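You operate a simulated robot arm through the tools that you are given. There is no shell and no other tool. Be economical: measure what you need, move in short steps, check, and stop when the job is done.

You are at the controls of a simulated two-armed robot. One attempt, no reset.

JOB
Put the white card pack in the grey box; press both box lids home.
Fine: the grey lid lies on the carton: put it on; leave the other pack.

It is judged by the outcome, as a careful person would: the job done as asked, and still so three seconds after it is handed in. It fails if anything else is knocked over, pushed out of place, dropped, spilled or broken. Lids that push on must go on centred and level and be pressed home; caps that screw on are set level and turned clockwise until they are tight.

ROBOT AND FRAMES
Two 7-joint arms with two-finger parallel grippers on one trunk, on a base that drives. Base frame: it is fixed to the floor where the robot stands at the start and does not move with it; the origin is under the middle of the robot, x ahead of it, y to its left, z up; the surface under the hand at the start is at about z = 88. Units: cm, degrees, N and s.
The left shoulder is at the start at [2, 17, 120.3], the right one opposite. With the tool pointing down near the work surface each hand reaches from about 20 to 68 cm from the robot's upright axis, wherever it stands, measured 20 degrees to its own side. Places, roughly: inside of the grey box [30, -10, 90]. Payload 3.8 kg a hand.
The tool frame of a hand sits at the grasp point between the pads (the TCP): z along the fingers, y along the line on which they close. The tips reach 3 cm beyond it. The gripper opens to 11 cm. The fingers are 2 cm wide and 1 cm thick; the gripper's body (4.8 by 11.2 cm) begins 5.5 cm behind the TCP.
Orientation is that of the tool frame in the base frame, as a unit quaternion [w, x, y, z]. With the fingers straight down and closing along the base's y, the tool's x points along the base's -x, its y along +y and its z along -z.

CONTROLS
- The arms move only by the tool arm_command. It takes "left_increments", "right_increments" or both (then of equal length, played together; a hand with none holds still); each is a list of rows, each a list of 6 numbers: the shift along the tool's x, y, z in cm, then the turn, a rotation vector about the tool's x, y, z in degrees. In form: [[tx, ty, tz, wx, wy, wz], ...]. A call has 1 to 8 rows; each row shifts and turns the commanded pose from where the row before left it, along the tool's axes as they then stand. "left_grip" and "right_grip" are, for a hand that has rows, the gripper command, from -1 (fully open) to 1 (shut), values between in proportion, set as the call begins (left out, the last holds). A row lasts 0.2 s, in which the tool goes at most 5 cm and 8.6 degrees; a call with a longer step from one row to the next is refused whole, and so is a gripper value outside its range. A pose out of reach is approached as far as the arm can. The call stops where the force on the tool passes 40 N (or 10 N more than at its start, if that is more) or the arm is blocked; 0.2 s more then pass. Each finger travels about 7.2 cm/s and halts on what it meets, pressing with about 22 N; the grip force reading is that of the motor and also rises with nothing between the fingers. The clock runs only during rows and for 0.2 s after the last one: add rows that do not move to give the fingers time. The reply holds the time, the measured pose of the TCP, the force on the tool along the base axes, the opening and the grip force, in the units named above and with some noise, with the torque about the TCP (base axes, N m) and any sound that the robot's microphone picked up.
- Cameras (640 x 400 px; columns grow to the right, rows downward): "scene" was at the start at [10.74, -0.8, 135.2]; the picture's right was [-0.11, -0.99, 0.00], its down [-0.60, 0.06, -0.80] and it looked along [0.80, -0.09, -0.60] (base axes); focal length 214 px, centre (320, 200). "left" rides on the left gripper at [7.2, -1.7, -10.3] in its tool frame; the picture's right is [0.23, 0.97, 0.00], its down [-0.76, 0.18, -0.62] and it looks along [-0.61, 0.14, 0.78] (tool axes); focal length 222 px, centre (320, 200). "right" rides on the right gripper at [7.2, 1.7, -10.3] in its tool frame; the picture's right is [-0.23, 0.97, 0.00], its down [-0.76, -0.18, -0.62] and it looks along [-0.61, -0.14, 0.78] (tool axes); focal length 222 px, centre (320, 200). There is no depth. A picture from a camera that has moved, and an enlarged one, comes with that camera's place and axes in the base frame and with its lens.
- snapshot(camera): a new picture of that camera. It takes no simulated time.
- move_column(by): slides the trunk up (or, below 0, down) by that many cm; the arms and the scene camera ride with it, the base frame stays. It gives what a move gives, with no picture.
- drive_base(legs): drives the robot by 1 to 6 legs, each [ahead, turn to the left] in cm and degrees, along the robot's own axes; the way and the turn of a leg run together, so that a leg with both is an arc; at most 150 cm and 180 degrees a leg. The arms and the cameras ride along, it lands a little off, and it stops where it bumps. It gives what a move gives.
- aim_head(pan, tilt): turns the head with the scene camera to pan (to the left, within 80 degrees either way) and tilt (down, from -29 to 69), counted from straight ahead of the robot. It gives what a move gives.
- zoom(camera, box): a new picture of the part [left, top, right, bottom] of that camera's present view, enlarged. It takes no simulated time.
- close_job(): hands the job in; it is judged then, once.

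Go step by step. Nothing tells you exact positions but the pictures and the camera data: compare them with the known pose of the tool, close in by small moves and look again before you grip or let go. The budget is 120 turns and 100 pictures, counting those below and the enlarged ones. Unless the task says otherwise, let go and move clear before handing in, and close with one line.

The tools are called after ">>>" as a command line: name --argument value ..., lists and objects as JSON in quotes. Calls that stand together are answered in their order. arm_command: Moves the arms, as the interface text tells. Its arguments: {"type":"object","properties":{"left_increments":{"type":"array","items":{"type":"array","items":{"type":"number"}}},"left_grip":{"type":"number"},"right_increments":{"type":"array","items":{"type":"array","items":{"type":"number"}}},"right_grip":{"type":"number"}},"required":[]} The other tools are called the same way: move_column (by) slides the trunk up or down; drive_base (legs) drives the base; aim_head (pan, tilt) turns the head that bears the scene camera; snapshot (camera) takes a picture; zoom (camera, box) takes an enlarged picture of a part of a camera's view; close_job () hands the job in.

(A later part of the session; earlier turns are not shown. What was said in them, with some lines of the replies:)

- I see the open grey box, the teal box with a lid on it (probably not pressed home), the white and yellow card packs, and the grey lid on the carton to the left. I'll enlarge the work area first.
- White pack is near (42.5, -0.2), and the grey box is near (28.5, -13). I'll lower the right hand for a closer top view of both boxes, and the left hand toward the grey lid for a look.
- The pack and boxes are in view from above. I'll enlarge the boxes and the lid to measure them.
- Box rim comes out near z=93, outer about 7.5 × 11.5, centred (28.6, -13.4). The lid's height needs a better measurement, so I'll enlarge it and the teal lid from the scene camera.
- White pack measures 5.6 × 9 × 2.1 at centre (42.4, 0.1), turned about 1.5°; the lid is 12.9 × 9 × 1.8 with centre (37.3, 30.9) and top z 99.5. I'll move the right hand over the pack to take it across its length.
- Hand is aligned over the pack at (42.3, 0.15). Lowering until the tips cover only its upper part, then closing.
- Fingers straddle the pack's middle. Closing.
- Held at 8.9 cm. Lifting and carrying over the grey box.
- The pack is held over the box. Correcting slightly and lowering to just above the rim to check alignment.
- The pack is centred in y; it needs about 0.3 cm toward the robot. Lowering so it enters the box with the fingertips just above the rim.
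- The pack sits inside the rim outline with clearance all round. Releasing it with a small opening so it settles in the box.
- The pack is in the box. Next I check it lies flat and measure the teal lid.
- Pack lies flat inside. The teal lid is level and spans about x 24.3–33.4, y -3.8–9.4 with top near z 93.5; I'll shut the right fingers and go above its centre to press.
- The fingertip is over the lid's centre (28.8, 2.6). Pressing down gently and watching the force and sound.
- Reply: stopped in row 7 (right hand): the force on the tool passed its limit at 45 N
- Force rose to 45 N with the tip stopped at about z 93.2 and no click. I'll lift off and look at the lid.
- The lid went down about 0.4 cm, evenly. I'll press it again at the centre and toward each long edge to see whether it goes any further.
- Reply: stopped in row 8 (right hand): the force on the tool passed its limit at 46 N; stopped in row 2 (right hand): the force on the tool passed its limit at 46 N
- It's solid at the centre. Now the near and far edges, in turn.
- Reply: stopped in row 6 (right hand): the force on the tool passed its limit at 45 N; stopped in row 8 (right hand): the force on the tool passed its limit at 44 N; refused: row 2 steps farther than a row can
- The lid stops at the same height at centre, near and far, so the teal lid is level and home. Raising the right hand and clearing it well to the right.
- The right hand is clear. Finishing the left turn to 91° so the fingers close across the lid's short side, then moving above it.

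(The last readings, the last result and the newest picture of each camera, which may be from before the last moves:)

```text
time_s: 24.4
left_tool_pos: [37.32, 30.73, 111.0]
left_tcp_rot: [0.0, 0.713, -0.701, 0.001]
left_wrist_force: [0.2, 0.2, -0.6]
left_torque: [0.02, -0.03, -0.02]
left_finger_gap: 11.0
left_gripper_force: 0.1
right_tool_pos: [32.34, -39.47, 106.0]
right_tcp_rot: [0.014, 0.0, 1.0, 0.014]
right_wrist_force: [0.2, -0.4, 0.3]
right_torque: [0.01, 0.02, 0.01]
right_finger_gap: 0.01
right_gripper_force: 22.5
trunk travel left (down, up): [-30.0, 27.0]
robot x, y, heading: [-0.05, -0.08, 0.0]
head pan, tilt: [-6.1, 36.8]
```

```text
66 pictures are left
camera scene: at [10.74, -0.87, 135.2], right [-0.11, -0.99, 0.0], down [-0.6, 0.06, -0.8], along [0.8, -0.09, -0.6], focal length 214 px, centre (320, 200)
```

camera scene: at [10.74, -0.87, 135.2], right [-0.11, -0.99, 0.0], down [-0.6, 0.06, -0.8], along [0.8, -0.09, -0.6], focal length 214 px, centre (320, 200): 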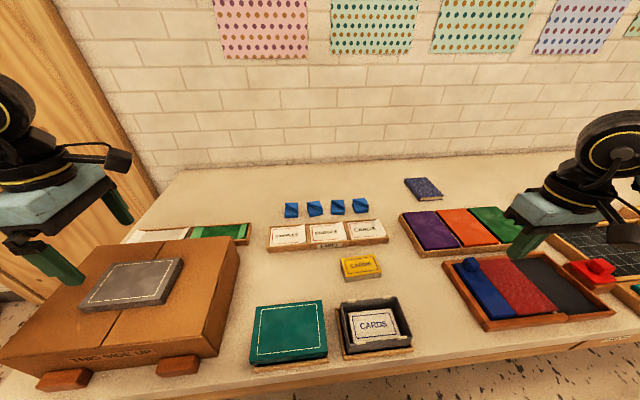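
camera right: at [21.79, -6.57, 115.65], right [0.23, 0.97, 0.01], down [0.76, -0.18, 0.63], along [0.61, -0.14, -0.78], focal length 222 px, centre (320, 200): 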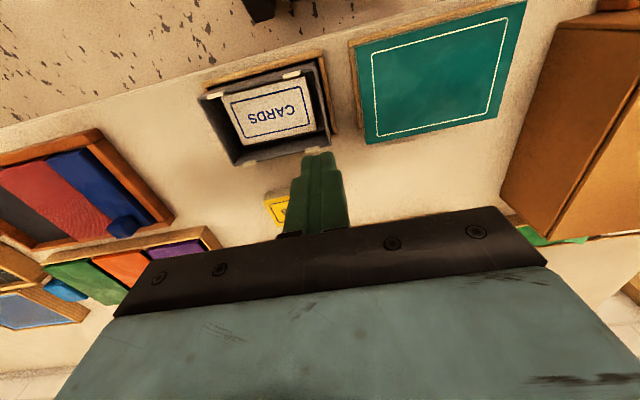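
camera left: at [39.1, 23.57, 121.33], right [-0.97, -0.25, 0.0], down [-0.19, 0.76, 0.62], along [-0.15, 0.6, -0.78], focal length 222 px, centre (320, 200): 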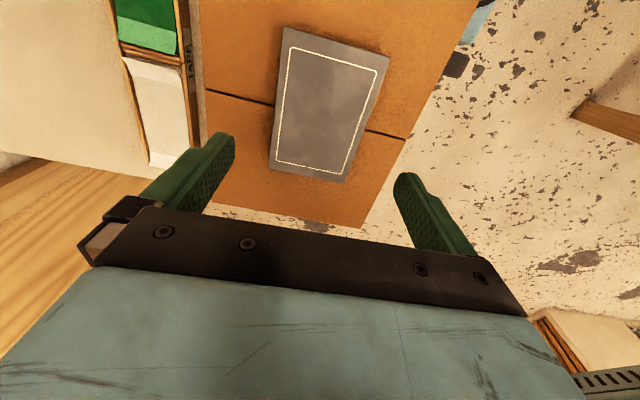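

The lid's centre measures (37.25, 30.9), matching the earlier estimate. Descending so the tips cover most of its rim but stay off the carton.

>>> arm_command --left_increments '[[-0.15, 0.05, 3.5, 0, 0, -0.4], [0, 0, 3, 0, 0, 0], [0, 0, 2, 0, 0, 0], [0, 0, 0.8, 0, 0, 0], [0, 0, 0, 0, 0, 0]]'

>>> snapshot --camera "left"

>>> zoom --camera "scene" --box '[0, 190, 220, 330]'

```text
time_s: 25.6
left_tool_pos: [37.2, 31.13, 101.46]
left_tcp_rot: [0.0, 0.717, -0.697, 0.0]
left_wrist_force: [0.2, 0.6, -0.7]
left_torque: [-0.02, -0.01, -0.04]
left_finger_gap: 10.99
left_gripper_force: 0.1
right_tool_pos: [32.27, -39.39, 105.95]
right_tcp_rot: [0.014, 0.0, 1.0, 0.014]
right_wrist_force: [0.1, 0.3, -0.1]
right_torque: [-0.01, 0.0, 0.02]
right_finger_gap: 0.01
right_gripper_force: 22.5
trunk travel left (down, up): [-30.0, 27.0]
robot x, y, heading: [0.38, 0.02, -0.1]
head pan, tilt: [-6.1, 36.8]
```

```text
65 pictures are left
camera left: at [39.09, 23.86, 111.92], right [-0.97, -0.25, 0.0], down [-0.2, 0.76, 0.62], along [-0.16, 0.6, -0.78], focal length 222 px, centre (320, 200)
```

left: 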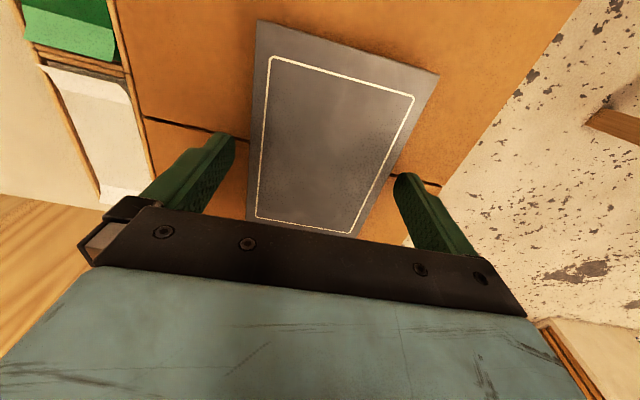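

```text
2.86 times, centred on (110, 260) of scene
camera zoom: at [10.73, -0.84, 135.2], right [-0.11, -0.99, 0.0], down [-0.6, 0.06, -0.8], along [0.8, -0.09, -0.6], focal length 613 px, centre (920, 29)
```

zoom: 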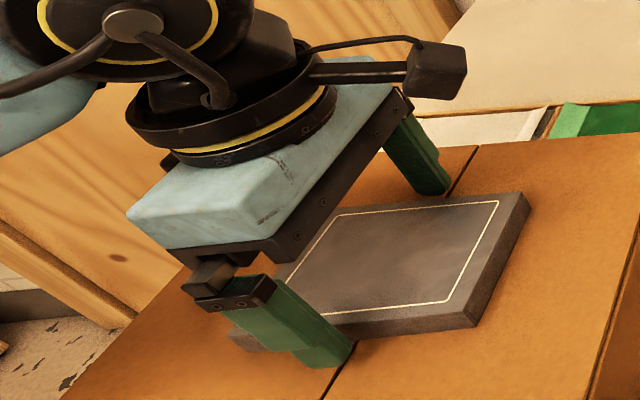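

Fingers straddle the middle of the lid. Lowering 0.2 and closing.

>>> arm_command --left_increments '[[0, 0, 0.2, 0, 0, 0], [0, 0, 0, 0, 0, 0]]'

>>> arm_command --left_increments '[[0, 0, 0, 0, 0, 0], [0, 0, 0, 0, 0, 0], [0, 0, 0, 0, 0, 0]]' --left_grip 1

>>> snapshot --camera "left"

```text
time_s: 26.2
left_tool_pos: [37.17, 30.89, 101.43]
left_tcp_rot: [0.0, 0.716, -0.698, -0.001]
left_wrist_force: [-0.2, 0.0, -1.3]
left_torque: [0.03, -0.02, 0.03]
left_finger_gap: 11.0
left_gripper_force: 0.0
right_tool_pos: [32.27, -39.4, 105.93]
right_tcp_rot: [0.013, -0.001, 1.0, 0.014]
right_wrist_force: [-0.7, -0.3, 0.7]
right_torque: [-0.05, 0.0, 0.01]
right_finger_gap: 0.0
right_gripper_force: 21.9
trunk travel left (down, up): [-30.0, 27.0]
robot x, y, heading: [-0.06, -0.0, 0.1]
head pan, tilt: [-6.1, 36.8]
```

```text
time_s: 27.0
left_tool_pos: [37.35, 30.98, 101.36]
left_tcp_rot: [0.0, 0.717, -0.698, 0.0]
left_wrist_force: [-0.2, 0.6, 0.0]
left_torque: [0.07, -0.01, -0.01]
left_finger_gap: 8.92
left_gripper_force: 21.6
right_tool_pos: [32.35, -39.46, 105.93]
right_tcp_rot: [0.014, -0.001, 1.0, 0.015]
right_wrist_force: [0.6, 0.0, -0.6]
right_torque: [0.03, 0.04, -0.02]
right_finger_gap: 0.01
right_gripper_force: 22.3
trunk travel left (down, up): [-30.0, 27.0]
robot x, y, heading: [0.01, -0.16, -0.1]
head pan, tilt: [-6.1, 36.8]
```

```text
63 pictures are left
camera left: at [39.08, 23.83, 111.74], right [-0.97, -0.25, 0.0], down [-0.2, 0.76, 0.62], along [-0.16, 0.6, -0.78], focal length 222 px, centre (320, 200)
```

left: 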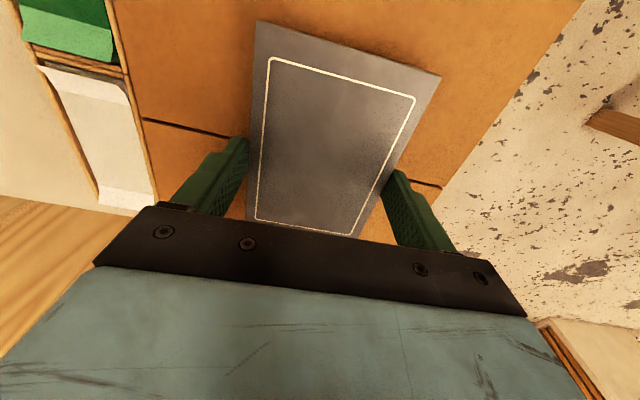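

Lid held at 8.9 cm. Lifting it straight up off the carton, then carrying it toward the grey box.

>>> arm_command --left_increments '[[0, 0, -1.5, 0, 0, 0], [0, 0, -3.5, 0, 0, 0], [0, 0, -4, 0, 0, 0], [0, 0, 0, 0, 0, 1.3], [4.3, 0.8, 0, 0, 0, 0], [4.4, 0.9, 0, 0, 0, 0], [4.4, 0.9, 0, 0, 0, 0], [4.4, 0.9, 0, 0, 0, 0]]'

>>> snapshot --camera "scene"

```text
time_s: 28.8
left_tool_pos: [33.58, 13.45, 110.35]
left_tcp_rot: [0.0, 0.709, -0.706, -0.001]
left_wrist_force: [0.1, -0.6, -0.7]
left_torque: [0.02, 0.01, -0.02]
left_finger_gap: 8.92
left_gripper_force: 22.3
right_tool_pos: [32.27, -39.54, 105.91]
right_tcp_rot: [0.013, 0.0, 1.0, 0.015]
right_wrist_force: [-0.1, -0.5, -0.9]
right_torque: [-0.01, 0.03, 0.05]
right_finger_gap: 0.02
right_gripper_force: 22.1
trunk travel left (down, up): [-30.0, 27.0]
robot x, y, heading: [0.56, 0.09, 0.2]
head pan, tilt: [-6.1, 36.8]
```

```text
62 pictures are left
camera scene: at [10.75, -0.96, 135.2], right [-0.11, -0.99, 0.0], down [-0.6, 0.07, -0.8], along [0.8, -0.09, -0.6], focal length 214 px, centre (320, 200)
```

scene: 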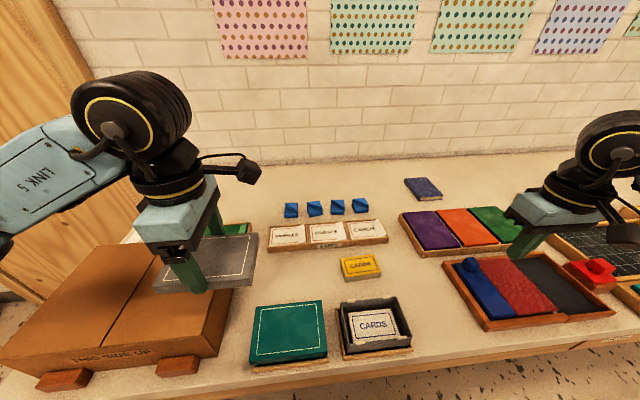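

Lid carried level. Continuing to above the grey box.

>>> arm_command --left_increments '[[4.45, 0.8, 0, 0, 0, 0], [4.45, 0.8, 0, 0, 0, 0], [4.45, 0.8, 0, 0, 0, 0], [4.45, 0.8, 0, 0, 0, 0], [4.45, 0.8, 0, 0, 0, 0], [4.45, 0.8, 0, 0, 0, 0], [0, 0, 0, 0, 0, 0]]'

>>> snapshot --camera "scene"

>>> snapshot --camera "left"

```text
time_s: 30.4
left_tool_pos: [28.98, -13.32, 110.21]
left_tcp_rot: [0.0, 0.708, -0.706, 0.0]
left_wrist_force: [-0.3, -0.3, 0.2]
left_torque: [-0.04, -0.01, 0.0]
left_finger_gap: 8.91
left_gripper_force: 22.1
right_tool_pos: [32.36, -39.4, 105.99]
right_tcp_rot: [0.013, -0.001, 1.0, 0.015]
right_wrist_force: [0.0, 0.4, 0.3]
right_torque: [0.0, -0.03, 0.0]
right_finger_gap: 0.02
right_gripper_force: 21.6
trunk travel left (down, up): [-30.0, 27.0]
robot x, y, heading: [-0.06, -0.15, -0.1]
head pan, tilt: [-6.1, 36.8]
```

```text
61 pictures are left
camera scene: at [10.75, -0.76, 135.2], right [-0.11, -0.99, 0.0], down [-0.6, 0.06, -0.8], along [0.8, -0.09, -0.6], focal length 214 px, centre (320, 200)
```

scene: 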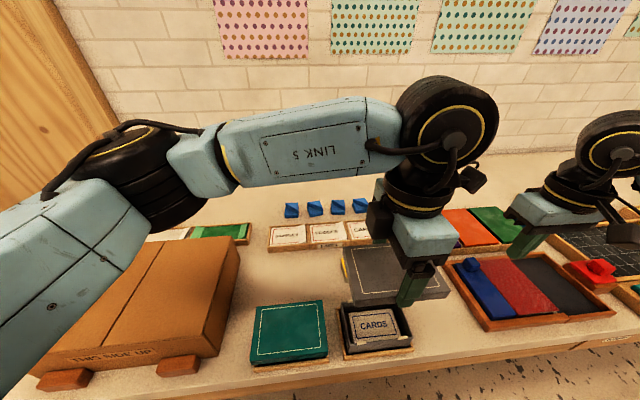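

```text
60 pictures are left
camera left: at [30.6, -20.51, 120.61], right [-0.97, -0.23, 0.0], down [-0.18, 0.76, 0.62], along [-0.14, 0.61, -0.78], focal length 222 px, centre (320, 200)
```

left: 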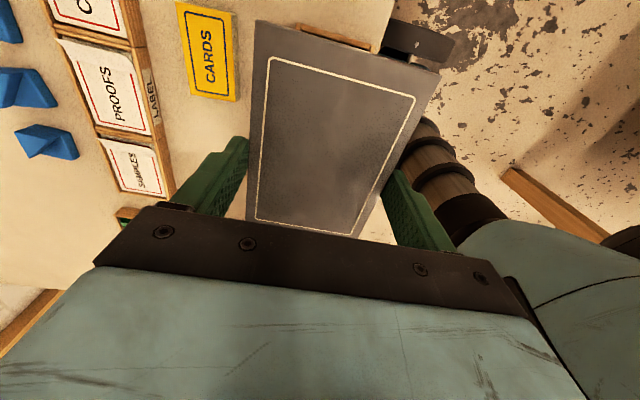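

The lid is over the box. Correcting to (28.6, -13.4) and lowering to about 3 cm above the rim to compare edges.

>>> arm_command --left_increments '[[0.1, 0.35, 3, 0, 0, 0], [0, 0, 3.5, 0, 0, 0], [0, 0, 3, 0, 0, 0], [0, 0, 1.2, 0, 0, 0], [0, 0, 0, 0, 0, 0], [0, 0, 0, 0, 0, 0]]'

>>> zoom --camera "scene" --box '[320, 260, 450, 360]'

>>> snapshot --camera "right"

>>> snapshot --camera "left"

```text
time_s: 31.8
left_tool_pos: [28.62, -13.29, 99.63]
left_tcp_rot: [0.0, 0.708, -0.706, 0.0]
left_wrist_force: [0.5, 0.2, -0.4]
left_torque: [0.04, 0.01, -0.01]
left_finger_gap: 8.93
left_gripper_force: 22.1
right_tool_pos: [32.25, -39.51, 105.89]
right_tcp_rot: [0.013, -0.001, 1.0, 0.015]
right_wrist_force: [-0.6, 0.3, 0.0]
right_torque: [0.03, 0.02, 0.0]
right_finger_gap: 0.0
right_gripper_force: 22.8
trunk travel left (down, up): [-30.0, 27.0]
robot x, y, heading: [0.01, -0.24, -0.2]
head pan, tilt: [-6.1, 36.8]
```

```text
4.00 times, centred on (385, 310) of scene
camera zoom: at [10.73, -0.85, 135.2], right [-0.11, -0.99, 0.0], down [-0.6, 0.06, -0.8], along [0.8, -0.09, -0.6], focal length 858 px, centre (60, -240)
```

zoom: 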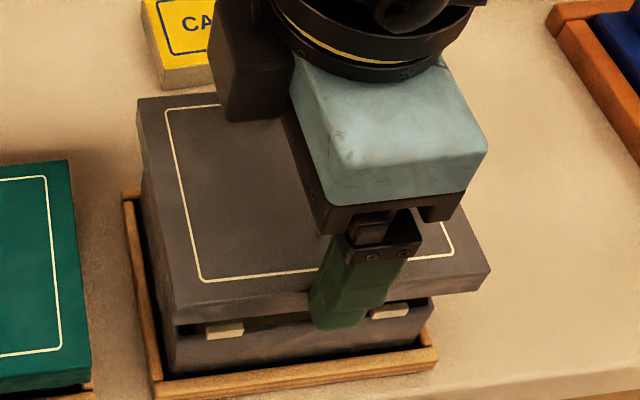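

```text
58 pictures are left
camera right: at [24.84, -38.16, 116.18], right [0.22, 0.97, 0.03], down [0.75, -0.19, 0.64], along [0.63, -0.12, -0.77], focal length 222 px, centre (320, 200)
```

right: 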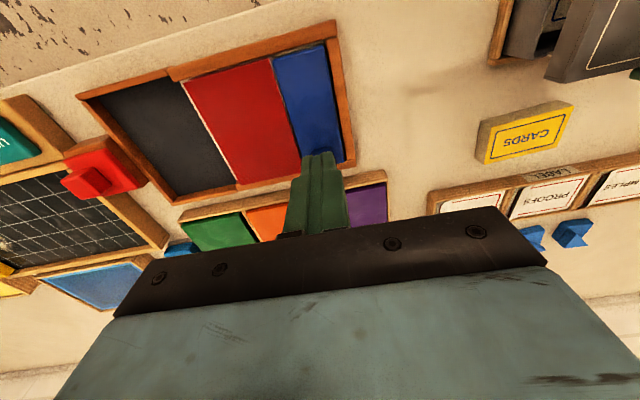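

```text
57 pictures are left
camera left: at [30.36, -20.53, 110.05], right [-0.97, -0.23, 0.0], down [-0.18, 0.76, 0.62], along [-0.14, 0.61, -0.78], focal length 222 px, centre (320, 200)
```

left: 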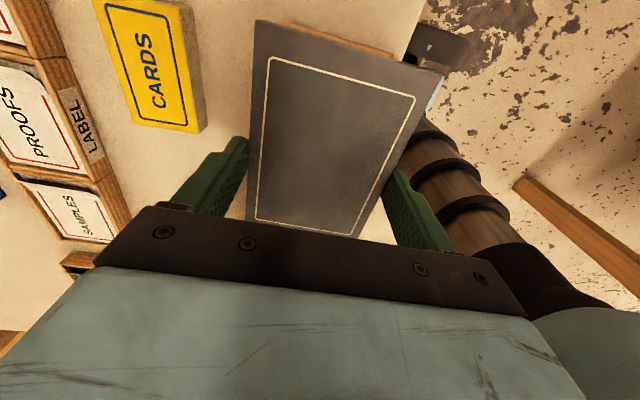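

The alignment needs to be within a couple of millimetres, so I'll enlarge the near corners, where both lid and box show.

>>> zoom --camera "scene" --box '[340, 320, 390, 360]'

>>> zoom --camera "scene" --box '[390, 310, 440, 350]'

>>> zoom --camera "scene" --box '[335, 275, 385, 315]'

```text
10.00 times, centred on (365, 340) of scene
camera zoom: at [10.73, -0.85, 135.2], right [-0.11, -0.99, 0.0], down [-0.6, 0.06, -0.8], along [0.8, -0.09, -0.6], focal length 2145 px, centre (-130, -1200)
```

zoom: 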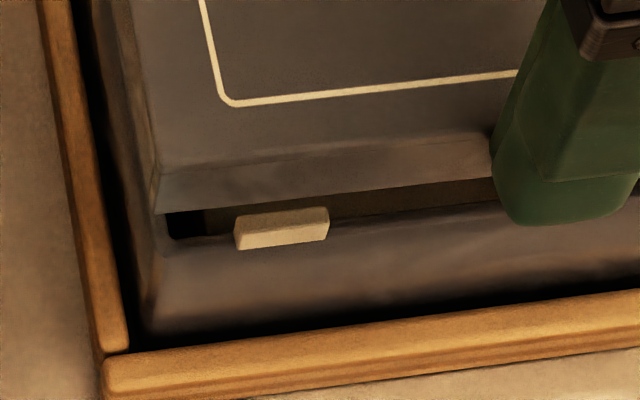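

```text
10.00 times, centred on (415, 330) of scene
camera zoom: at [10.73, -0.85, 135.2], right [-0.11, -0.99, 0.0], down [-0.6, 0.06, -0.8], along [0.8, -0.09, -0.6], focal length 2145 px, centre (-630, -1100)
```

zoom: 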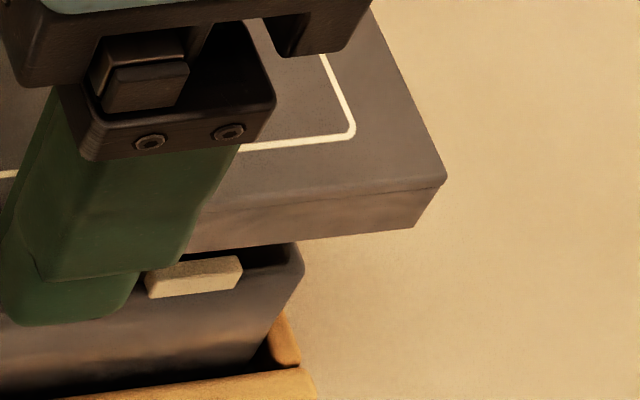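

```text
10.00 times, centred on (360, 295) of scene
camera zoom: at [10.73, -0.85, 135.2], right [-0.11, -0.99, 0.0], down [-0.6, 0.06, -0.8], along [0.8, -0.09, -0.6], focal length 2145 px, centre (-80, -750)
```

zoom: 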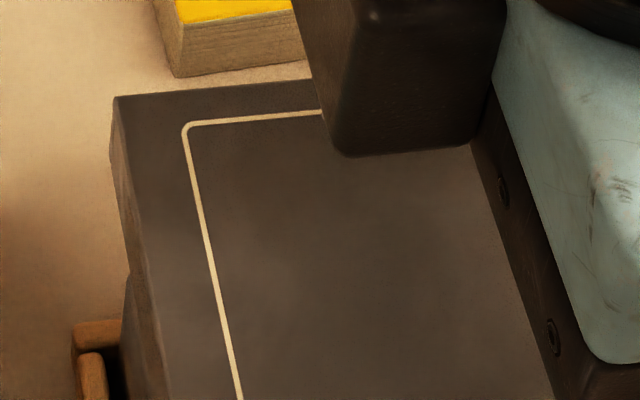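

Lid centre is about (28.72, -13.47) against the box's (28.58, -13.38), with maybe half a degree of yaw. Nudging by those amounts and lowering to just above the rim.

>>> arm_command --left_increments '[[-0.1, 0.13, 0, 0, 0, -0.5], [0, 0, 1.0, 0, 0, 0], [0, 0, 1.0, 0, 0, 0], [0, 0, 0.3, 0, 0, 0], [0, 0, 0, 0, 0, 0], [0, 0, 0, 0, 0, 0]]'

>>> zoom --camera "scene" --box '[340, 300, 440, 360]'

>>> zoom --camera "scene" --box '[330, 280, 390, 355]'

```text
time_s: 33.2
left_tool_pos: [28.5, -13.18, 97.23]
left_tcp_rot: [0.0, 0.712, -0.702, 0.0]
left_wrist_force: [0.1, 0.0, -0.7]
left_torque: [0.0, -0.04, -0.01]
left_finger_gap: 8.91
left_gripper_force: 21.6
right_tool_pos: [32.3, -39.38, 106.09]
right_tcp_rot: [0.013, -0.001, 1.0, 0.014]
right_wrist_force: [-0.5, 0.2, -0.5]
right_torque: [0.02, 0.02, -0.01]
right_finger_gap: 0.01
right_gripper_force: 22.5
trunk travel left (down, up): [-30.0, 27.0]
robot x, y, heading: [-0.14, -0.19, -0.1]
head pan, tilt: [-6.1, 36.8]
```

```text
6.40 times, centred on (390, 330) of scene
camera zoom: at [10.73, -0.85, 135.2], right [-0.11, -0.99, 0.0], down [-0.6, 0.06, -0.8], along [0.8, -0.09, -0.6], focal length 1373 px, centre (-128, -632)
```

zoom: 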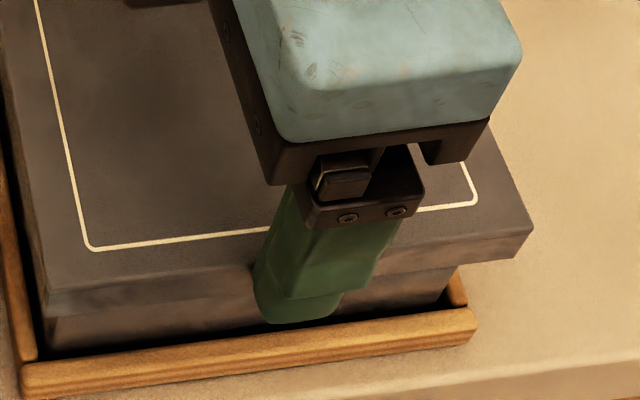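

```text
5.33 times, centred on (360, 318) of scene
camera zoom: at [10.73, -0.85, 135.2], right [-0.11, -0.99, 0.0], down [-0.6, 0.06, -0.8], along [0.8, -0.09, -0.6], focal length 1144 px, centre (107, -427)
```

zoom: 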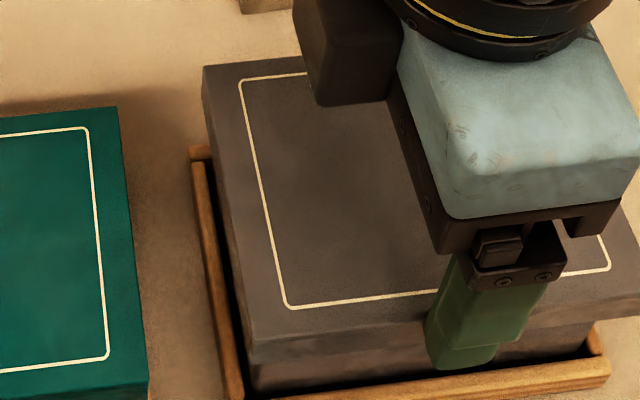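

Edges look symmetric to within about 1 mm. One small nudge, then lowering slowly onto the box and watching the force.

>>> arm_command --left_increments '[[-0.08, 0, 0, 0, 0, 0], [0, 0, 0.3, 0, 0, 0], [0, 0, 0.2, 0, 0, 0], [0, 0, 0.2, 0, 0, 0], [0, 0, 0, 0, 0, 0]]'

>>> arm_command --left_increments '[[0, 0, 0.2, 0, 0, 0], [0, 0, 0.2, 0, 0, 0], [0, 0, 0, 0, 0, 0]]'

```text
time_s: 34.4
left_tool_pos: [28.51, -13.15, 96.62]
left_tcp_rot: [0.0, 0.711, -0.703, 0.0]
left_wrist_force: [0.5, 0.3, -0.1]
left_torque: [-0.03, -0.01, 0.01]
left_finger_gap: 8.9
left_gripper_force: 21.7
right_tool_pos: [32.24, -39.39, 105.9]
right_tcp_rot: [0.013, -0.001, 1.0, 0.014]
right_wrist_force: [0.3, 0.3, -0.2]
right_torque: [-0.02, 0.0, 0.0]
right_finger_gap: 0.0
right_gripper_force: 22.4
trunk travel left (down, up): [-30.0, 27.0]
robot x, y, heading: [-0.07, 0.01, -0.1]
head pan, tilt: [-6.1, 36.8]
```

```text
time_s: 35.2
left_tool_pos: [28.53, -13.1, 96.15]
left_tcp_rot: [0.0, 0.712, -0.702, 0.0]
left_wrist_force: [0.7, -0.8, -1.3]
left_torque: [-0.01, 0.02, -0.01]
left_finger_gap: 8.94
left_gripper_force: 22.7
right_tool_pos: [32.31, -39.41, 105.97]
right_tcp_rot: [0.013, -0.001, 1.0, 0.014]
right_wrist_force: [-0.5, -0.7, -0.1]
right_torque: [0.0, -0.01, -0.02]
right_finger_gap: 0.0
right_gripper_force: 22.4
trunk travel left (down, up): [-30.0, 27.0]
robot x, y, heading: [-0.1, -0.01, 0.1]
head pan, tilt: [-6.1, 36.8]
```

No contact yet, with the lid's edge already below the rim line. Continuing down in small steps.

>>> arm_command --left_increments '[[0, 0, 0.2, 0, 0, 0], [0, 0, 0.2, 0, 0, 0], [0, 0, 0, 0, 0, 0]]'

>>> arm_command --left_increments '[[0, 0, 0.15, 0, 0, 0], [0, 0, 0.15, 0, 0, 0], [0, 0, 0, 0, 0, 0]]'

>>> zoom --camera "scene" --box '[340, 290, 440, 360]'

```text
time_s: 36.0
left_tool_pos: [28.48, -13.23, 95.7]
left_tcp_rot: [0.0, 0.712, -0.703, 0.0]
left_wrist_force: [0.3, 0.0, -1.1]
left_torque: [-0.05, 0.0, 0.01]
left_finger_gap: 8.93
left_gripper_force: 22.2
right_tool_pos: [32.26, -39.47, 105.99]
right_tcp_rot: [0.014, -0.001, 1.0, 0.014]
right_wrist_force: [-0.3, -0.5, -1.2]
right_torque: [0.01, 0.02, -0.01]
right_finger_gap: 0.0
right_gripper_force: 21.6
trunk travel left (down, up): [-30.0, 27.0]
robot x, y, heading: [0.55, -0.27, -0.2]
head pan, tilt: [-6.1, 36.8]
```

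```text
time_s: 36.8
left_tool_pos: [28.41, -13.14, 95.59]
left_tcp_rot: [0.0, 0.712, -0.703, 0.0]
left_wrist_force: [-0.5, 0.8, -0.7]
left_torque: [0.0, 0.0, 0.02]
left_finger_gap: 8.92
left_gripper_force: 22.4
right_tool_pos: [32.26, -39.4, 105.87]
right_tcp_rot: [0.013, -0.001, 1.0, 0.013]
right_wrist_force: [0.0, -0.3, -0.6]
right_torque: [-0.01, -0.02, 0.01]
right_finger_gap: 0.0
right_gripper_force: 21.9
trunk travel left (down, up): [-30.0, 27.0]
robot x, y, heading: [0.01, 0.08, -0.2]
head pan, tilt: [-6.1, 36.8]
```

```text
5.71 times, centred on (390, 325) of scene
camera zoom: at [10.72, -0.84, 135.2], right [-0.11, -0.99, 0.0], down [-0.6, 0.06, -0.8], along [0.8, -0.09, -0.6], focal length 1226 px, centre (-80, -514)
```

zoom: 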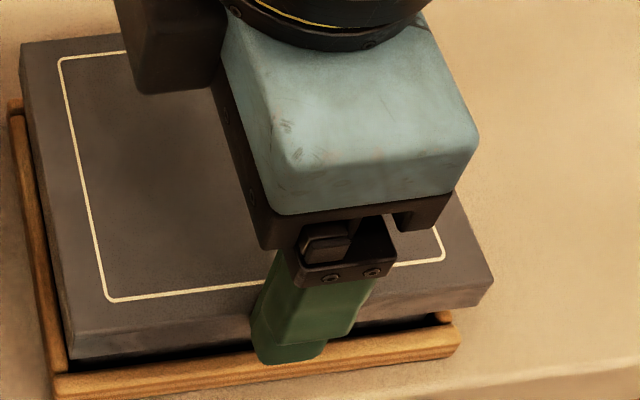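

The lid has gone over the rim freely and looks level. Lowering further to where it takes hold.

>>> arm_command --left_increments '[[0, 0, 0.15, 0, 0, 0], [0, 0, 0.15, 0, 0, 0], [0, 0, 0.15, 0, 0, 0], [0, 0, 0, 0, 0, 0]]'

```text
time_s: 37.8
left_tool_pos: [28.62, -13.15, 95.18]
left_tcp_rot: [0.001, 0.711, -0.703, 0.001]
left_wrist_force: [-0.4, -1.3, 8.0]
left_torque: [-0.09, 0.0, 0.0]
left_finger_gap: 8.91
left_gripper_force: 22.2
right_tool_pos: [32.22, -39.39, 105.88]
right_tcp_rot: [0.014, -0.001, 1.0, 0.014]
right_wrist_force: [-0.4, -0.2, -0.8]
right_torque: [-0.03, -0.03, -0.01]
right_finger_gap: 0.02
right_gripper_force: 21.6
trunk travel left (down, up): [-30.0, 27.0]
robot x, y, heading: [0.26, 0.07, -0.1]
head pan, tilt: [-6.1, 36.8]
```

Contact at 8 N, at about the seating height. Releasing with a small opening and lifting clear to look.

>>> arm_command --left_increments '[[0, 0, 0, 0, 0, 0], [0, 0, 0, 0, 0, 0], [0, 0, 0, 0, 0, 0]]' --left_grip -0.85

>>> arm_command --left_increments '[[0, 0, -1.5, 0, 0, 0], [0, 0, -3, 0, 0, 0], [0, 0, -4, 0, 0, 0], [-4, 0, -2, 0, 0, 0], [-4.5, 0, 0, 0, 0, 0], [-4.5, 0, 0, 0, 0, 0], [0, 0, 0, 0, 0, 0]]'

>>> zoom --camera "scene" --box '[240, 270, 440, 380]'

>>> snapshot --camera "left"

```text
time_s: 38.6
left_tool_pos: [28.6, -13.08, 95.07]
left_tcp_rot: [0.0, 0.711, -0.703, 0.0]
left_wrist_force: [0.4, -0.5, 0.6]
left_torque: [0.04, 0.04, 0.01]
left_finger_gap: 10.19
left_gripper_force: 0.1
right_tool_pos: [32.31, -39.46, 105.93]
right_tcp_rot: [0.013, -0.001, 1.0, 0.014]
right_wrist_force: [-0.9, 0.3, 0.1]
right_torque: [0.01, 0.02, 0.0]
right_finger_gap: 0.0
right_gripper_force: 21.8
trunk travel left (down, up): [-30.0, 27.0]
robot x, y, heading: [0.06, 0.06, 0.2]
head pan, tilt: [-6.1, 36.8]
```

```text
time_s: 40.2
left_tool_pos: [27.95, -0.16, 105.42]
left_tcp_rot: [0.0, 0.711, -0.703, -0.001]
left_wrist_force: [0.1, -0.5, 0.0]
left_torque: [0.0, -0.02, 0.0]
left_finger_gap: 10.16
left_gripper_force: 0.0
right_tool_pos: [32.36, -39.5, 105.95]
right_tcp_rot: [0.013, -0.001, 1.0, 0.015]
right_wrist_force: [-0.1, -0.3, -0.1]
right_torque: [-0.01, -0.02, 0.0]
right_finger_gap: 0.0
right_gripper_force: 21.9
trunk travel left (down, up): [-30.0, 27.0]
robot x, y, heading: [0.21, 0.18, 0.0]
head pan, tilt: [-6.1, 36.8]
```

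```text
3.20 times, centred on (340, 325) of scene
camera zoom: at [10.73, -0.95, 135.2], right [-0.11, -0.99, 0.0], down [-0.6, 0.07, -0.8], along [0.8, -0.09, -0.6], focal length 686 px, centre (256, -200)
```

zoom: 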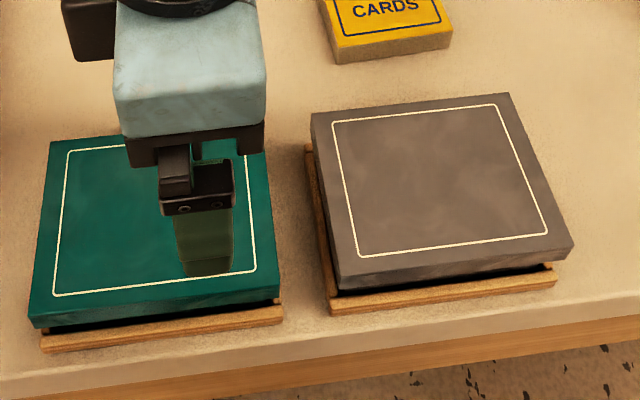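

```text
49 pictures are left
camera left: at [29.64, -7.44, 115.8], right [-0.97, -0.24, 0.0], down [-0.19, 0.76, 0.62], along [-0.15, 0.61, -0.78], focal length 222 px, centre (320, 200)
```

left: 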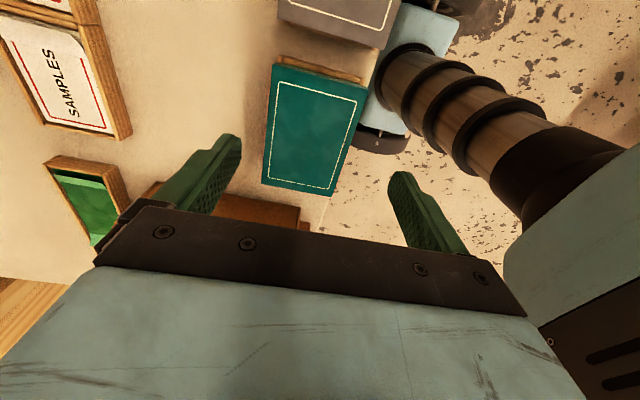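

The grey lid sits level and centred. Closing the left fingers and pressing at its centre.

>>> arm_command --left_increments '[[4.4, -0.2, 0, 0, 0, 0], [4.4, -0.2, 0, 0, 0, 0], [4.3, -0.2, 0, 0, 0, 0], [0, 0, 4, 0, 0, 0], [0, 0, 3, 0, 0, 0], [0, 0, 0, 0, 0, 0]]' --left_grip 1

>>> zoom --camera "scene" --box '[320, 260, 450, 360]'

```text
time_s: 41.6
left_tool_pos: [29.02, -13.17, 98.46]
left_tcp_rot: [0.0, 0.711, -0.703, 0.002]
left_wrist_force: [0.2, -1.1, -0.1]
left_torque: [0.0, 0.02, -0.01]
left_finger_gap: 0.02
left_gripper_force: 22.3
right_tool_pos: [32.32, -39.47, 105.97]
right_tcp_rot: [0.013, -0.001, 1.0, 0.014]
right_wrist_force: [-0.4, 0.5, -1.3]
right_torque: [0.01, 0.01, -0.02]
right_finger_gap: 0.0
right_gripper_force: 22.1
trunk travel left (down, up): [-30.0, 27.0]
robot x, y, heading: [-0.16, -0.27, -0.2]
head pan, tilt: [-6.1, 36.8]
```

```text
4.00 times, centred on (385, 310) of scene
camera zoom: at [10.73, -0.81, 135.2], right [-0.11, -0.99, 0.0], down [-0.6, 0.06, -0.8], along [0.8, -0.09, -0.6], focal length 858 px, centre (60, -240)
```

zoom: 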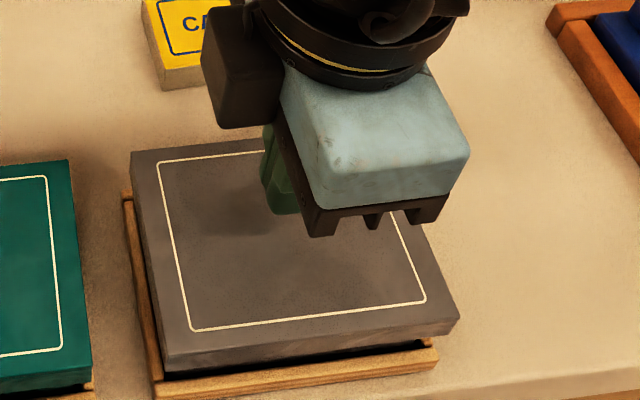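

>>> arm_command --left_increments '[[0, 0.35, 0.7, 0, 0, 0], [0, 0, 0.7, 0, 0, 0], [0, 0, 0.4, 0, 0, 0], [0, 0, 0.3, 0, 0, 0], [0, 0, 0.3, 0, 0, 0], [0, 0, 0.3, 0, 0, 0], [0, 0, 0.3, 0, 0, 0], [0, 0, 0.3, 0, 0, 0]]'

>>> arm_command --left_increments '[[0, 0, 0.3, 0, 0, 0], [0, 0, 0.3, 0, 0, 0], [0, 0, 0.3, 0, 0, 0], [0, 0, 0.3, 0, 0, 0]]'

```text
time_s: 43.1
left_tool_pos: [28.8, -13.27, 96.45]
left_tcp_rot: [0.0, 0.712, -0.703, 0.004]
left_wrist_force: [-3.4, 6.5, 19.2]
left_torque: [0.29, 0.08, -0.01]
left_finger_gap: 0.02
left_gripper_force: 22.0
right_tool_pos: [32.17, -39.39, 105.96]
right_tcp_rot: [0.014, -0.001, 1.0, 0.014]
right_wrist_force: [0.0, 0.6, -1.0]
right_torque: [0.02, 0.0, 0.04]
right_finger_gap: 0.0
right_gripper_force: 21.9
trunk travel left (down, up): [-30.0, 27.0]
robot x, y, heading: [-0.11, 0.38, 0.1]
head pan, tilt: [-6.1, 36.8]
stopped in row 7 (left hand): the force on the tool passed its limit at 44 N (the readings are from after the stop); the commanded pose is now the measured one
```

```text
time_s: 43.6
left_tool_pos: [28.88, -13.27, 96.34]
left_tcp_rot: [0.0, 0.712, -0.703, 0.005]
left_wrist_force: [-4.7, 8.9, 20.1]
left_torque: [0.34, 0.18, -0.05]
left_finger_gap: 0.0
left_gripper_force: 22.5
right_tool_pos: [32.13, -39.34, 106.0]
right_tcp_rot: [0.014, -0.001, 1.0, 0.014]
right_wrist_force: [0.1, -0.4, -0.1]
right_torque: [0.02, 0.03, -0.04]
right_finger_gap: 0.02
right_gripper_force: 21.8
trunk travel left (down, up): [-30.0, 27.0]
robot x, y, heading: [-0.04, 0.04, 0.0]
head pan, tilt: [-6.1, 36.8]
stopped in row 2 (left hand): the force on the tool passed its limit at 44 N (the readings are from after the stop); the commanded pose is now the measured one
```

Firm at 96.4. Pressing near and far edges to make sure it's level and fully down.

>>> arm_command --left_increments '[[0, 0, -1.2, 0, 0, 0], [0, 3.2, 0, 0, 0, 0], [0, 0, 0.7, 0, 0, 0], [0, 0, 0.3, 0, 0, 0], [0, 0, 0.3, 0, 0, 0], [0, 0, 0.3, 0, 0, 0], [0, 0, 0.3, 0, 0, 0], [0, 0, 0.3, 0, 0, 0]]'

>>> arm_command --left_increments '[[0, 0, -1.2, 0, 0, 0], [0, -3.2, 0, 0, 0, 0], [0, -3.2, 0, 0, 0, 0], [0, 0, 0.8, 0, 0, 0], [0, 0, 0.4, 0, 0, 0], [0, 0, 0.3, 0, 0, 0], [0, 0, 0.3, 0, 0, 0], [0, 0, 0.3, 0, 0, 0]]'

>>> arm_command --left_increments '[[0, 0, -1.2, 0, 0, 0], [0, 3.2, 0, 0, 0, 0], [4.3, 0, 0, 0, 0, 0], [0, 0, 0.8, 0, 0, 0], [0, 0, 0.4, 0, 0, 0], [0, 0, 0.3, 0, 0, 0], [0, 0, 0.3, 0, 0, 0], [0, 0, 0.3, 0, 0, 0]]'

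>>> arm_command --left_increments '[[0, 0, -1.2, 0, 0, 0], [-4.3, 0, 0, 0, 0, 0], [-4.3, 0, 0, 0, 0, 0], [0, 0, 0.8, 0, 0, 0], [0, 0, 0.4, 0, 0, 0], [0, 0, 0.3, 0, 0, 0], [0, 0, 0.3, 0, 0, 0], [0, 0, 0.3, 0, 0, 0]]'

```text
time_s: 45.1
left_tool_pos: [25.5, -13.41, 96.34]
left_tcp_rot: [0.003, 0.711, -0.703, 0.008]
left_wrist_force: [-4.6, 6.6, 18.7]
left_torque: [0.35, 0.08, 0.11]
left_finger_gap: 0.01
left_gripper_force: 21.7
right_tool_pos: [32.18, -39.32, 105.96]
right_tcp_rot: [0.014, -0.001, 1.0, 0.014]
right_wrist_force: [0.6, 1.2, -0.2]
right_torque: [0.02, 0.02, -0.01]
right_finger_gap: 0.0
right_gripper_force: 22.0
trunk travel left (down, up): [-30.0, 27.0]
robot x, y, heading: [-0.2, 0.32, 0.1]
head pan, tilt: [-6.1, 36.8]
stopped in row 7 (left hand): the force on the tool passed its limit at 45 N (the readings are from after the stop); the commanded pose is now the measured one
```

```text
time_s: 46.6
left_tool_pos: [32.01, -13.61, 96.21]
left_tcp_rot: [0.003, 0.711, -0.703, 0.012]
left_wrist_force: [-3.7, 5.7, 16.7]
left_torque: [0.29, 0.16, -0.01]
left_finger_gap: 0.0
left_gripper_force: 22.0
right_tool_pos: [32.17, -39.44, 106.05]
right_tcp_rot: [0.014, -0.001, 1.0, 0.014]
right_wrist_force: [0.4, -0.2, -0.5]
right_torque: [0.01, 0.02, 0.02]
right_finger_gap: 0.0
right_gripper_force: 22.0
trunk travel left (down, up): [-30.0, 27.0]
robot x, y, heading: [0.2, -0.33, -0.2]
head pan, tilt: [-6.1, 36.8]
stopped in row 7 (left hand): the force on the tool passed its limit at 45 N (the readings are from after the stop); the commanded pose is now the measured one
```

```text
time_s: 48.1
left_tool_pos: [29.05, -17.93, 96.28]
left_tcp_rot: [0.004, 0.711, -0.703, 0.014]
left_wrist_force: [-4.0, 9.1, 20.3]
left_torque: [0.42, 0.12, 0.05]
left_finger_gap: 0.01
left_gripper_force: 22.4
right_tool_pos: [32.13, -39.28, 106.01]
right_tcp_rot: [0.014, -0.001, 1.0, 0.014]
right_wrist_force: [-0.2, 0.1, 0.1]
right_torque: [0.02, 0.04, 0.02]
right_finger_gap: 0.0
right_gripper_force: 21.4
trunk travel left (down, up): [-30.0, 27.0]
robot x, y, heading: [-0.04, -0.21, 0.1]
head pan, tilt: [-6.1, 36.8]
stopped in row 7 (left hand): the force on the tool passed its limit at 45 N (the readings are from after the stop); the commanded pose is now the measured one
```

```text
time_s: 49.4
left_tool_pos: [28.92, -9.42, 96.21]
left_tcp_rot: [0.004, 0.712, -0.702, 0.018]
left_wrist_force: [-6.2, 9.0, 18.9]
left_torque: [0.35, 0.19, -0.01]
left_finger_gap: 0.0
left_gripper_force: 22.3
right_tool_pos: [32.25, -39.34, 106.06]
right_tcp_rot: [0.013, -0.002, 1.0, 0.013]
right_wrist_force: [-0.7, -0.5, 0.7]
right_torque: [0.0, 0.01, 0.01]
right_finger_gap: 0.01
right_gripper_force: 22.1
trunk travel left (down, up): [-30.0, 27.0]
robot x, y, heading: [-0.25, -0.02, 0.1]
head pan, tilt: [-6.1, 36.8]
stopped in row 6 (left hand): the force on the tool passed its limit at 46 N (the readings are from after the stop); the commanded pose is now the measured one
```

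Grey lid is at the same height everywhere (about 96.25), matching the teal one. I'll also press the teal lid's two ends, which I haven't tested.

>>> arm_command --left_increments '[[0, 0, -1.5, 0, 0, 0], [-4, 0, 0, 0, 0, 0], [-4, 0, 0, 0, 0, 0], [0, 0, 1.0, 0, 0, 0], [0, 0, 0.4, 0, 0, 0], [0, 0, 0.3, 0, 0, 0], [0, 0, 0.3, 0, 0, 0], [0, 0, 0.3, 0, 0, 0]]'

>>> arm_command --left_increments '[[0, 0, -1.5, 0, 0, 0], [-4.2, 0, 0, 0, 0, 0], [-4.2, 0, 0, 0, 0, 0], [0, 0, 1.0, 0, 0, 0], [0, 0, 0.4, 0, 0, 0], [0, 0, 0.3, 0, 0, 0], [0, 0, 0.3, 0, 0, 0], [0, 0, 0.3, 0, 0, 0]]'

>>> arm_command --left_increments '[[0, 0, -2, 0, 0, 0], [0, 0, -4, 0, 0, 0], [0, 0, -4.5, 0, 0, 0], [0, 0, -4.5, 0, 0, 0], [-4.5, 0, 0, 0, 0, 0], [-4.5, 0, 0, 0, 0, 0], [-4.5, 0, 0, 0, 0, 0], [-4.5, 0, 0, 0, 0, 0]]'

>>> zoom --camera "scene" --box '[230, 240, 430, 380]'

>>> snapshot --camera "scene"

```text
time_s: 50.7
left_tool_pos: [29.03, -1.43, 96.25]
left_tcp_rot: [0.004, 0.711, -0.703, 0.022]
left_wrist_force: [-5.9, 7.1, 19.7]
left_torque: [0.38, 0.2, 0.07]
left_finger_gap: 0.04
left_gripper_force: 21.2
right_tool_pos: [32.32, -39.21, 105.94]
right_tcp_rot: [0.013, -0.002, 1.0, 0.015]
right_wrist_force: [-0.5, 0.2, -0.2]
right_torque: [-0.01, 0.01, -0.01]
right_finger_gap: 0.01
right_gripper_force: 22.2
trunk travel left (down, up): [-30.0, 27.0]
robot x, y, heading: [-0.33, 0.05, 0.1]
head pan, tilt: [-6.1, 36.8]
stopped in row 6 (left hand): the force on the tool passed its limit at 46 N (the readings are from after the stop); the commanded pose is now the measured one
```

```text
time_s: 52.1
left_tool_pos: [28.81, 6.7, 96.37]
left_tcp_rot: [0.003, 0.71, -0.703, 0.025]
left_wrist_force: [-7.2, 4.4, 20.7]
left_torque: [0.31, 0.25, -0.01]
left_finger_gap: 0.02
left_gripper_force: 21.9
right_tool_pos: [32.09, -39.27, 105.96]
right_tcp_rot: [0.014, -0.001, 1.0, 0.015]
right_wrist_force: [0.1, 0.5, -0.7]
right_torque: [-0.01, 0.01, -0.02]
right_finger_gap: 0.0
right_gripper_force: 21.3
trunk travel left (down, up): [-30.0, 27.0]
robot x, y, heading: [-0.16, 0.13, -0.1]
head pan, tilt: [-6.1, 36.8]
stopped in row 6 (left hand): the force on the tool passed its limit at 48 N (the readings are from after the stop); the commanded pose is now the measured one
```

```text
time_s: 53.9
left_tool_pos: [28.3, 25.31, 110.19]
left_tcp_rot: [0.004, 0.711, -0.703, 0.026]
left_wrist_force: [-0.3, -0.7, -0.4]
left_torque: [-0.04, -0.01, 0.02]
left_finger_gap: 0.0
left_gripper_force: 22.4
right_tool_pos: [32.2, -39.24, 106.09]
right_tcp_rot: [0.014, -0.001, 1.0, 0.014]
right_wrist_force: [-0.6, 0.4, -0.5]
right_torque: [0.02, -0.02, 0.0]
right_finger_gap: 0.0
right_gripper_force: 21.9
trunk travel left (down, up): [-30.0, 27.0]
robot x, y, heading: [0.27, 0.03, 0.0]
head pan, tilt: [-6.1, 36.8]
```

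```text
2.86 times, centred on (330, 310) of scene
camera zoom: at [10.63, -0.69, 135.21], right [-0.11, -0.99, 0.0], down [-0.6, 0.06, -0.8], along [0.8, -0.09, -0.6], focal length 613 px, centre (291, -114)
```

zoom: 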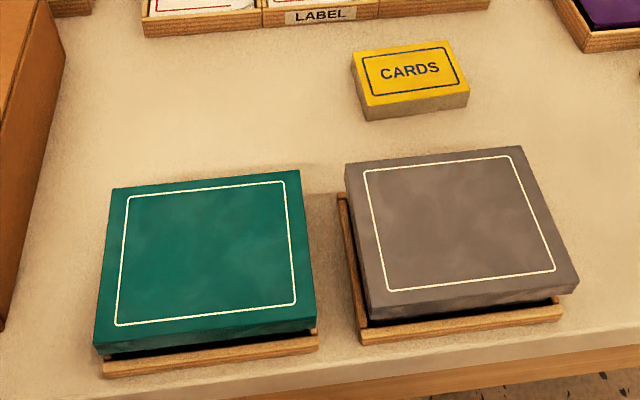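

```text
46 pictures are left
camera scene: at [10.63, -0.69, 135.21], right [-0.11, -0.99, 0.0], down [-0.6, 0.06, -0.8], along [0.8, -0.09, -0.6], focal length 214 px, centre (320, 200)
```

scene: 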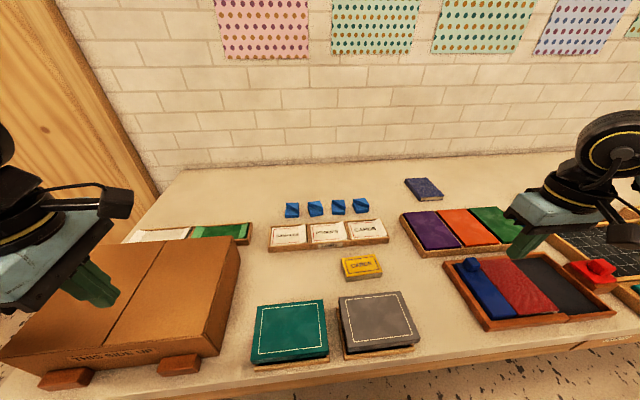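

Both lids look level, centred and equally low. The white pack is inside the grey box, the yellow pack and everything else are untouched, and both hands are clear, so I'm handing in.

>>> close_job

```text
The job is handed in.
```

The white card pack is in the grey box, and both lids are on, level and pressed down to a firm stop at about 45 N, though neither gave a click. The yellow pack was left where it was.
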